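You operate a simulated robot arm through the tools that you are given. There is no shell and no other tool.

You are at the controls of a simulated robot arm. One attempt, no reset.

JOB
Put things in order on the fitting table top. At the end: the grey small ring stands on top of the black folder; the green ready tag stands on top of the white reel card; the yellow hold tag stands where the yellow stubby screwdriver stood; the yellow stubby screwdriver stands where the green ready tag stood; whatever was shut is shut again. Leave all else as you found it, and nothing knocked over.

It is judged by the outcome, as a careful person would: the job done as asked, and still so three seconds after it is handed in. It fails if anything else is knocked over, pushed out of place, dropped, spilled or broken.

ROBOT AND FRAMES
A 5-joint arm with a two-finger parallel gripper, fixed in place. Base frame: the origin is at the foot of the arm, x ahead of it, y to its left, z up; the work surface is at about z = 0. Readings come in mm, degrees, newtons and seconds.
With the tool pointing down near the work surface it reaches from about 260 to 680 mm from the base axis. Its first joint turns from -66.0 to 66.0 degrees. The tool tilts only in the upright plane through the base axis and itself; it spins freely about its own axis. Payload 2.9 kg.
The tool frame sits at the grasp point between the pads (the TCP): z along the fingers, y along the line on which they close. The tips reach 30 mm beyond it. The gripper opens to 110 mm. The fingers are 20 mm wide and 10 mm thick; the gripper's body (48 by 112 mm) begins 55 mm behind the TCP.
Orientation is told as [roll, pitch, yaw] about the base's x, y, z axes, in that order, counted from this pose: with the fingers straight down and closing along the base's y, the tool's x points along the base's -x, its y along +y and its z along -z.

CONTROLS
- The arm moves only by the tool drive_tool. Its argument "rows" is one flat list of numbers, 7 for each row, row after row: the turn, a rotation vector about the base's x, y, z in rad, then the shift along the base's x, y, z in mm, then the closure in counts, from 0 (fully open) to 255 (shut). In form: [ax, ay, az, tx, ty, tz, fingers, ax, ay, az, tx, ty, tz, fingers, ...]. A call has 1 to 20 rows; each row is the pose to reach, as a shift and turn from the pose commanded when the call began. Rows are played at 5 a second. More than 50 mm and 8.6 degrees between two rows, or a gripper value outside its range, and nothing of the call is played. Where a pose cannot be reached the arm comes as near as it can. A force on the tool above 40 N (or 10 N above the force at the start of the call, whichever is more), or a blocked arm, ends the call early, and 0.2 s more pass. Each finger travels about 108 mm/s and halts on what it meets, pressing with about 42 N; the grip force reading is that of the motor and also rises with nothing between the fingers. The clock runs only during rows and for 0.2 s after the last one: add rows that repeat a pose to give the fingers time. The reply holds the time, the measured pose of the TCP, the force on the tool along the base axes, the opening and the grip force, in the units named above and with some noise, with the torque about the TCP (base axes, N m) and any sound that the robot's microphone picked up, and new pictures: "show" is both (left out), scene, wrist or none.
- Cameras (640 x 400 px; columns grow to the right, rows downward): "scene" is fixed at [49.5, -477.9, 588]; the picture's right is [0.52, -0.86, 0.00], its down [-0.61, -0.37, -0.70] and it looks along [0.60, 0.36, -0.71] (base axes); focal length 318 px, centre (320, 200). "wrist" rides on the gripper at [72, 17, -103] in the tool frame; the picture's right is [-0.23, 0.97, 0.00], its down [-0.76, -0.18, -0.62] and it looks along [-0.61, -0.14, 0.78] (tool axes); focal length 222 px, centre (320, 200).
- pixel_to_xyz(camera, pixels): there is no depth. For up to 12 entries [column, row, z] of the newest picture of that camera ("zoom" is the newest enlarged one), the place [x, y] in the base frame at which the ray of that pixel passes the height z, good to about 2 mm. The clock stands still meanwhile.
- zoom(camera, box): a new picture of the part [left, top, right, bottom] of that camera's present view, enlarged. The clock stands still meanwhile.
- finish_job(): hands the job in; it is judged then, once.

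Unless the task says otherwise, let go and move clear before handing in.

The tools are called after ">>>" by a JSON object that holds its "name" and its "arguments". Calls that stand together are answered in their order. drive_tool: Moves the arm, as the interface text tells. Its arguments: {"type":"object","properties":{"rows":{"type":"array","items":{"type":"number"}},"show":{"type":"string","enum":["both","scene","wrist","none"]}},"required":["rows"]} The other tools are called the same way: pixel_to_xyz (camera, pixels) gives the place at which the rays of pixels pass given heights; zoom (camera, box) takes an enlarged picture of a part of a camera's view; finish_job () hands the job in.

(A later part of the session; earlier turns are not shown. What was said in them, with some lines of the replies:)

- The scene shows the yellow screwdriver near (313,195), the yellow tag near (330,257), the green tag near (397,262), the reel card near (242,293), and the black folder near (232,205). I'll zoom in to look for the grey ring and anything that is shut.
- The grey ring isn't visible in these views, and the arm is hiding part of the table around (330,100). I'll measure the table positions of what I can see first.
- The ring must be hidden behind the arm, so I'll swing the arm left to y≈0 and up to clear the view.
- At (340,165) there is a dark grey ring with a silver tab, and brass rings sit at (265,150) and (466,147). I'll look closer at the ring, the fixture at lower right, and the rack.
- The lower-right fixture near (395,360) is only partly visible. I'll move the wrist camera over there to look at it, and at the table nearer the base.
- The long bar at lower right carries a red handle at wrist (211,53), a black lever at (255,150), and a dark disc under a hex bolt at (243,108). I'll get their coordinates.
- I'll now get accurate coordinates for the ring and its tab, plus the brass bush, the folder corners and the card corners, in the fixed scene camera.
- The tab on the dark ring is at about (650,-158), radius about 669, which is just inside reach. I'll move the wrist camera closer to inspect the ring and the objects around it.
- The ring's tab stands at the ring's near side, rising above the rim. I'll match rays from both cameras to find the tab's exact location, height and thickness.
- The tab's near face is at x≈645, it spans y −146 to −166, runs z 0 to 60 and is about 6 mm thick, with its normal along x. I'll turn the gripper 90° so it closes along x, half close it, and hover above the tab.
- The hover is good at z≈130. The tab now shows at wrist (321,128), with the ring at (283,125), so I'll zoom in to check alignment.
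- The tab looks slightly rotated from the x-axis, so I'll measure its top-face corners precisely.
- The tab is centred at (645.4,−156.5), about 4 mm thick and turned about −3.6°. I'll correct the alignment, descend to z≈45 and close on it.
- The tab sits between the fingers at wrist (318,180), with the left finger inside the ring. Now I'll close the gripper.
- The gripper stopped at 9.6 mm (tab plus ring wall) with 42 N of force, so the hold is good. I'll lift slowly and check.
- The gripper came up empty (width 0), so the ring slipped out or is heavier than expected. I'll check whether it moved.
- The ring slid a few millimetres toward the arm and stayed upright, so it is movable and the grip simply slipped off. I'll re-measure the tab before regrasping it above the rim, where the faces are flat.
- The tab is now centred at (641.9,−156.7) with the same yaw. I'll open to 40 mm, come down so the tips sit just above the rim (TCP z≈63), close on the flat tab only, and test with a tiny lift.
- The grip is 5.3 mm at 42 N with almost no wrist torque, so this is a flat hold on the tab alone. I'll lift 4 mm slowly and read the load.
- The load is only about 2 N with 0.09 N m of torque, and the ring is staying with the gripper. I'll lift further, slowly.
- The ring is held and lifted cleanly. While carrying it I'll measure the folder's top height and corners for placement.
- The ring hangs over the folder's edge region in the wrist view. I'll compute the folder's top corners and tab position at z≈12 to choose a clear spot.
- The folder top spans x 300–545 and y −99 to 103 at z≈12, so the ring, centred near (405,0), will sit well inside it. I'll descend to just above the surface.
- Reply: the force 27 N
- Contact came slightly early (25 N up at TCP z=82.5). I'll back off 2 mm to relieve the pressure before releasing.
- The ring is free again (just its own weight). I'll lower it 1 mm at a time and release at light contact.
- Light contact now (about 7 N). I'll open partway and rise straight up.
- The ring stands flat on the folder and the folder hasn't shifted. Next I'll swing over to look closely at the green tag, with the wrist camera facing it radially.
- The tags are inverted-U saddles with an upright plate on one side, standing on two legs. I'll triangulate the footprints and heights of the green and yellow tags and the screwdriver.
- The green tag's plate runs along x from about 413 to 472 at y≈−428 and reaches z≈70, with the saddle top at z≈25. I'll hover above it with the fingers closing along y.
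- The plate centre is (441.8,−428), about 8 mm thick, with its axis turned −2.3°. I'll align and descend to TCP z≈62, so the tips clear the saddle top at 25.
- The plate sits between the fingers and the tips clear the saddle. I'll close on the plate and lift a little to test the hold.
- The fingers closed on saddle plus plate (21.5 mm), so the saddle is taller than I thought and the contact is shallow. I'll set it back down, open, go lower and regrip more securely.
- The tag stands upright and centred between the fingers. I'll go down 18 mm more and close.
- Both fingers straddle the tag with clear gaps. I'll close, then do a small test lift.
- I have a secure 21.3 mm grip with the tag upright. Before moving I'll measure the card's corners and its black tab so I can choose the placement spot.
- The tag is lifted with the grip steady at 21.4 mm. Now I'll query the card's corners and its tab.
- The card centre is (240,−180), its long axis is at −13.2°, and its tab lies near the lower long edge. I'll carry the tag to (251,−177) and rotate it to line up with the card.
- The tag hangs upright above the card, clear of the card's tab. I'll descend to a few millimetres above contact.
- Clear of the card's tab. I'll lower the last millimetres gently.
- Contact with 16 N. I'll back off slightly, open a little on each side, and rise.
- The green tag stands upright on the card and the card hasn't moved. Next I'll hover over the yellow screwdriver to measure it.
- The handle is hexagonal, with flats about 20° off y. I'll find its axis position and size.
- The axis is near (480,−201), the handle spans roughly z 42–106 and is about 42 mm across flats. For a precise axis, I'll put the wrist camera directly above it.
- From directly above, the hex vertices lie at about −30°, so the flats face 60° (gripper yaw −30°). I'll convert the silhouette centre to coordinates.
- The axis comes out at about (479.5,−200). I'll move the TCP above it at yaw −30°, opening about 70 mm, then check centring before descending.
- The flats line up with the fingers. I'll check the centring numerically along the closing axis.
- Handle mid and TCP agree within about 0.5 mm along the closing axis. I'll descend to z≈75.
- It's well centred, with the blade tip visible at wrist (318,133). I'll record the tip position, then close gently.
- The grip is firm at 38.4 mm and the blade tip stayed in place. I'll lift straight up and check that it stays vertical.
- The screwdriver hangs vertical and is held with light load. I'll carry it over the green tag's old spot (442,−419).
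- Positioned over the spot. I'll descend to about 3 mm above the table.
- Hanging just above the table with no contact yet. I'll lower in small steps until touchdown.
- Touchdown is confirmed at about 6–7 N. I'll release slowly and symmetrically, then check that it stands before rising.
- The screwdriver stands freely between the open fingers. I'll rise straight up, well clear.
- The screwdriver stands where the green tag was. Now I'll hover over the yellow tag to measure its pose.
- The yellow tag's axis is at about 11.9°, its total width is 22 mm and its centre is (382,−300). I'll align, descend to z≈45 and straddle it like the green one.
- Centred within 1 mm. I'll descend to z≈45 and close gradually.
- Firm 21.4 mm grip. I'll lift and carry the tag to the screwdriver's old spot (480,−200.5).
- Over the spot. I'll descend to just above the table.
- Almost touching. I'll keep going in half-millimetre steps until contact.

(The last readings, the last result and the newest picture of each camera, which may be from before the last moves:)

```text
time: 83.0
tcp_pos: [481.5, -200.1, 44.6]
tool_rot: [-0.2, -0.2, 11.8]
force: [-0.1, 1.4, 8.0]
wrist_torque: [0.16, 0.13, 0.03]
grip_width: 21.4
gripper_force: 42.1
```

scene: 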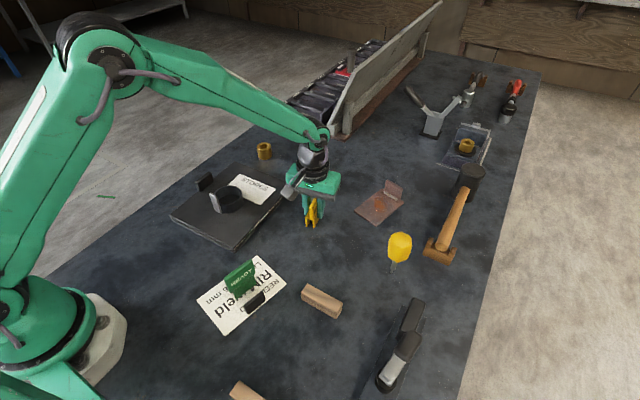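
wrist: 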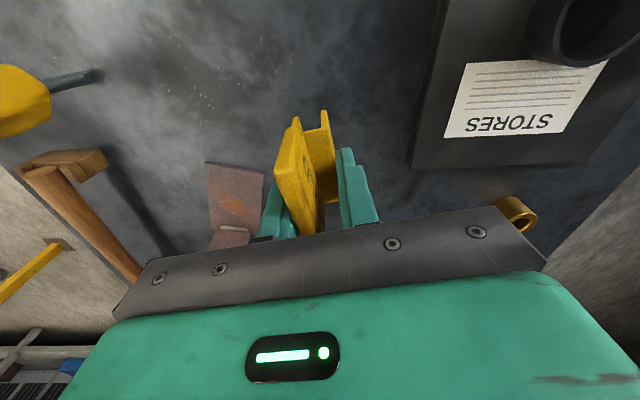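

Contact is confirmed at 8 N. I'll ease off slightly, open gradually and rise.

>>> {"name": "drive_tool", "arguments": {"rows": [0, 0, 0, 0, 0, 0.2, 255, 0, 0, 0, 0, 0, 0.2, 215, 0, 0, 0, 0, 0, 0.2, 203, 0, 0, 0, 0, 0, 0.2, 195, 0, 0, 0, 0, 0, 0.2, 180, 0, 0, 0, 0, 0, 0.2, 160, 0, 0, 0, 0, 0, 0.2, 150, 0, 0, 0, 0, 0, 8, 150, 0, 0, 0, 0, 0, 25, 150, 0, 0, 0, 0, 0, 50, 150, 0, 0, 0, 0, 0, 85, 150, 0, 0, 0, 0, 0, 120, 150, 0, 0, 0, 0, 0, 150, 150], "show": "both"}}

>>> {"name": "zoom", "arguments": {"camera": "scene", "box": [270, 160, 360, 240]}}

```text
time: 85.8
tcp_pos: [482.8, -200.3, 191.9]
tool_rot: [-0.1, -0.1, 11.8]
force: [0.6, 0.2, 0.8]
wrist_torque: [0.0, 0.03, -0.02]
grip_width: 45.3
gripper_force: 0.0
```

scene: 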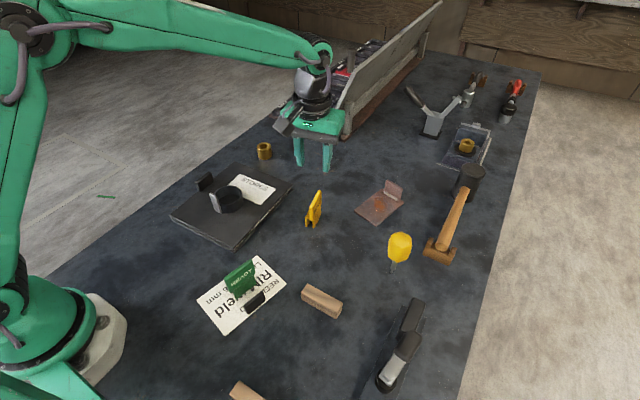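
wrist: 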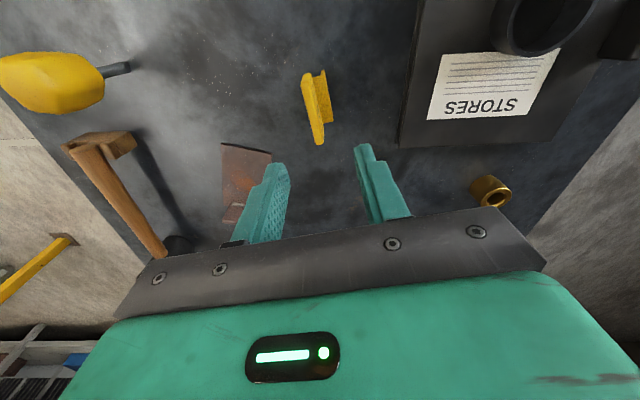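

```text
5.00 times, centred on (315, 200) of scene
```

zoom: 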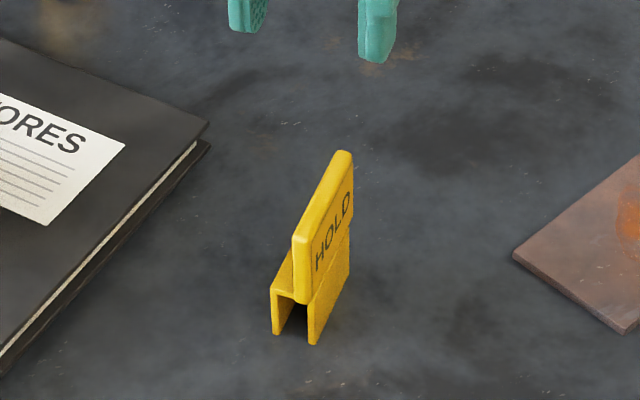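

The yellow tag stands at the screwdriver's old spot. I'll raise the arm clear and inspect everything before handing in.

>>> {"name": "drive_tool", "arguments": {"rows": [0, 0, 0, 0, 0, 40, 150, 0, 0, 0, -10, 0, 80, 150, 0, 0, 0, -30, 10, 115, 150, 0, 0, 0, -55, 40, 140, 150, 0, 0, 0, -80, 75, 160, 150, 0, 0, 0, -105, 115, 170, 150, 0, 0, 0, -130, 155, 175, 150, 0, 0, 0, -145, 190, 180, 150, 0, 0, 0, -145, 190, 180, 150], "show": "both"}}

>>> {"name": "zoom", "arguments": {"camera": "scene", "box": [160, 150, 340, 350]}}

>>> {"name": "zoom", "arguments": {"camera": "scene", "box": [290, 150, 490, 320]}}

>>> {"name": "zoom", "arguments": {"camera": "scene", "box": [195, 160, 275, 240]}}

```text
time: 87.8
tcp_pos: [336.6, -11.2, 374.1]
tool_rot: [0.0, 0.0, 11.8]
force: [-1.0, 0.4, -0.4]
wrist_torque: [0.01, 0.02, -0.03]
grip_width: 44.9
gripper_force: 0.1
```

scene: 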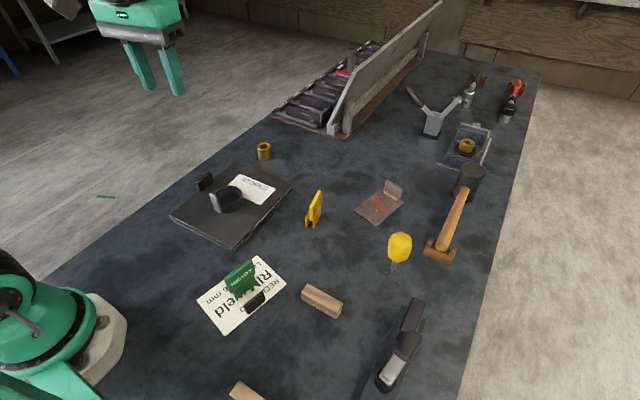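
wrist: 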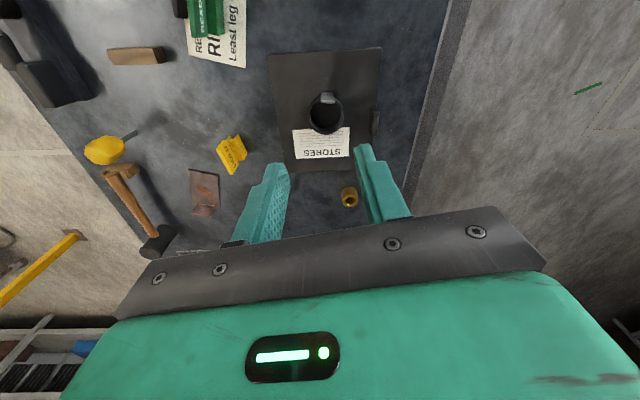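

```text
2.00 times, centred on (250, 250) of scene
```

zoom: 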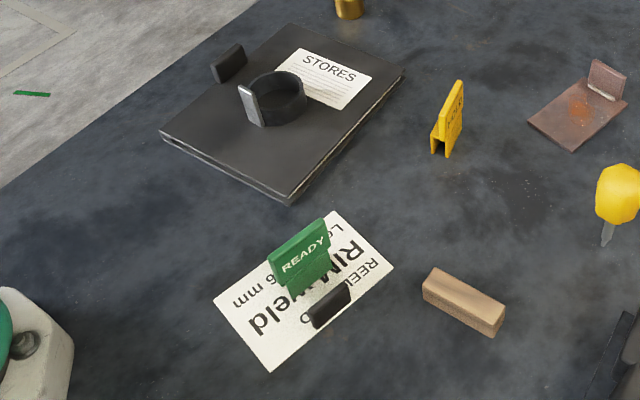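

```text
2.35 times, centred on (390, 235) of scene
```

zoom: 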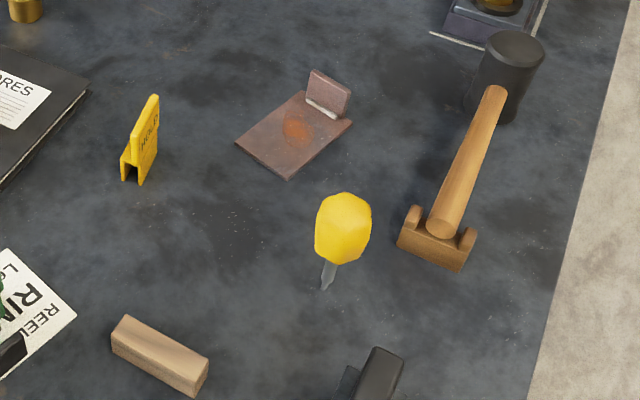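

```text
5.00 times, centred on (235, 200) of scene
```

zoom: 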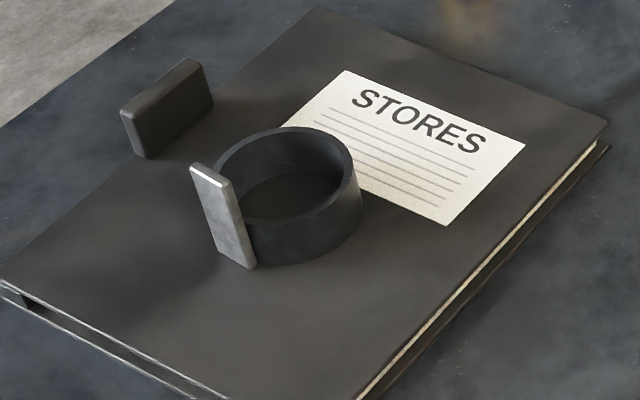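

All four items are in place:
- **Ring:** upright on the folder at (228,200).
- **Green tag:** on the card at (240,280).
- **Yellow tag:** at (314,210), on the screwdriver's old spot.
- **Screwdriver:** standing at (399,250), on the green tag's old spot.

Everything else looks unmoved, nothing was opened, and the arm is clear, so I'm handing in.

>>> {"name": "finish_job", "arguments": {}}

```text
The job is handed in.
```

I handed the job in with all four moves done. In the last pictures everything was standing and nothing else had moved.

- **Ring:** the grey ring stands on the black folder. I took this to be the dark ring with the silver tab, because it was the only grey ring I could find.
- **Green tag:** it stands on the white reel card, clear of the card's black tab.
- **Yellow tag:** it stands where the screwdriver stood, to within a few millimetres.
- **Screwdriver:** it stands upright where the green tag stood, to within a few millimetres.

On my first try at lifting the ring, it slipped out of the fingers and slid about 4 mm along the table. It stayed upright, and the second grip held.

I found nothing shut that needed opening, so I opened nothing. The arm was raised clear before I handed in.
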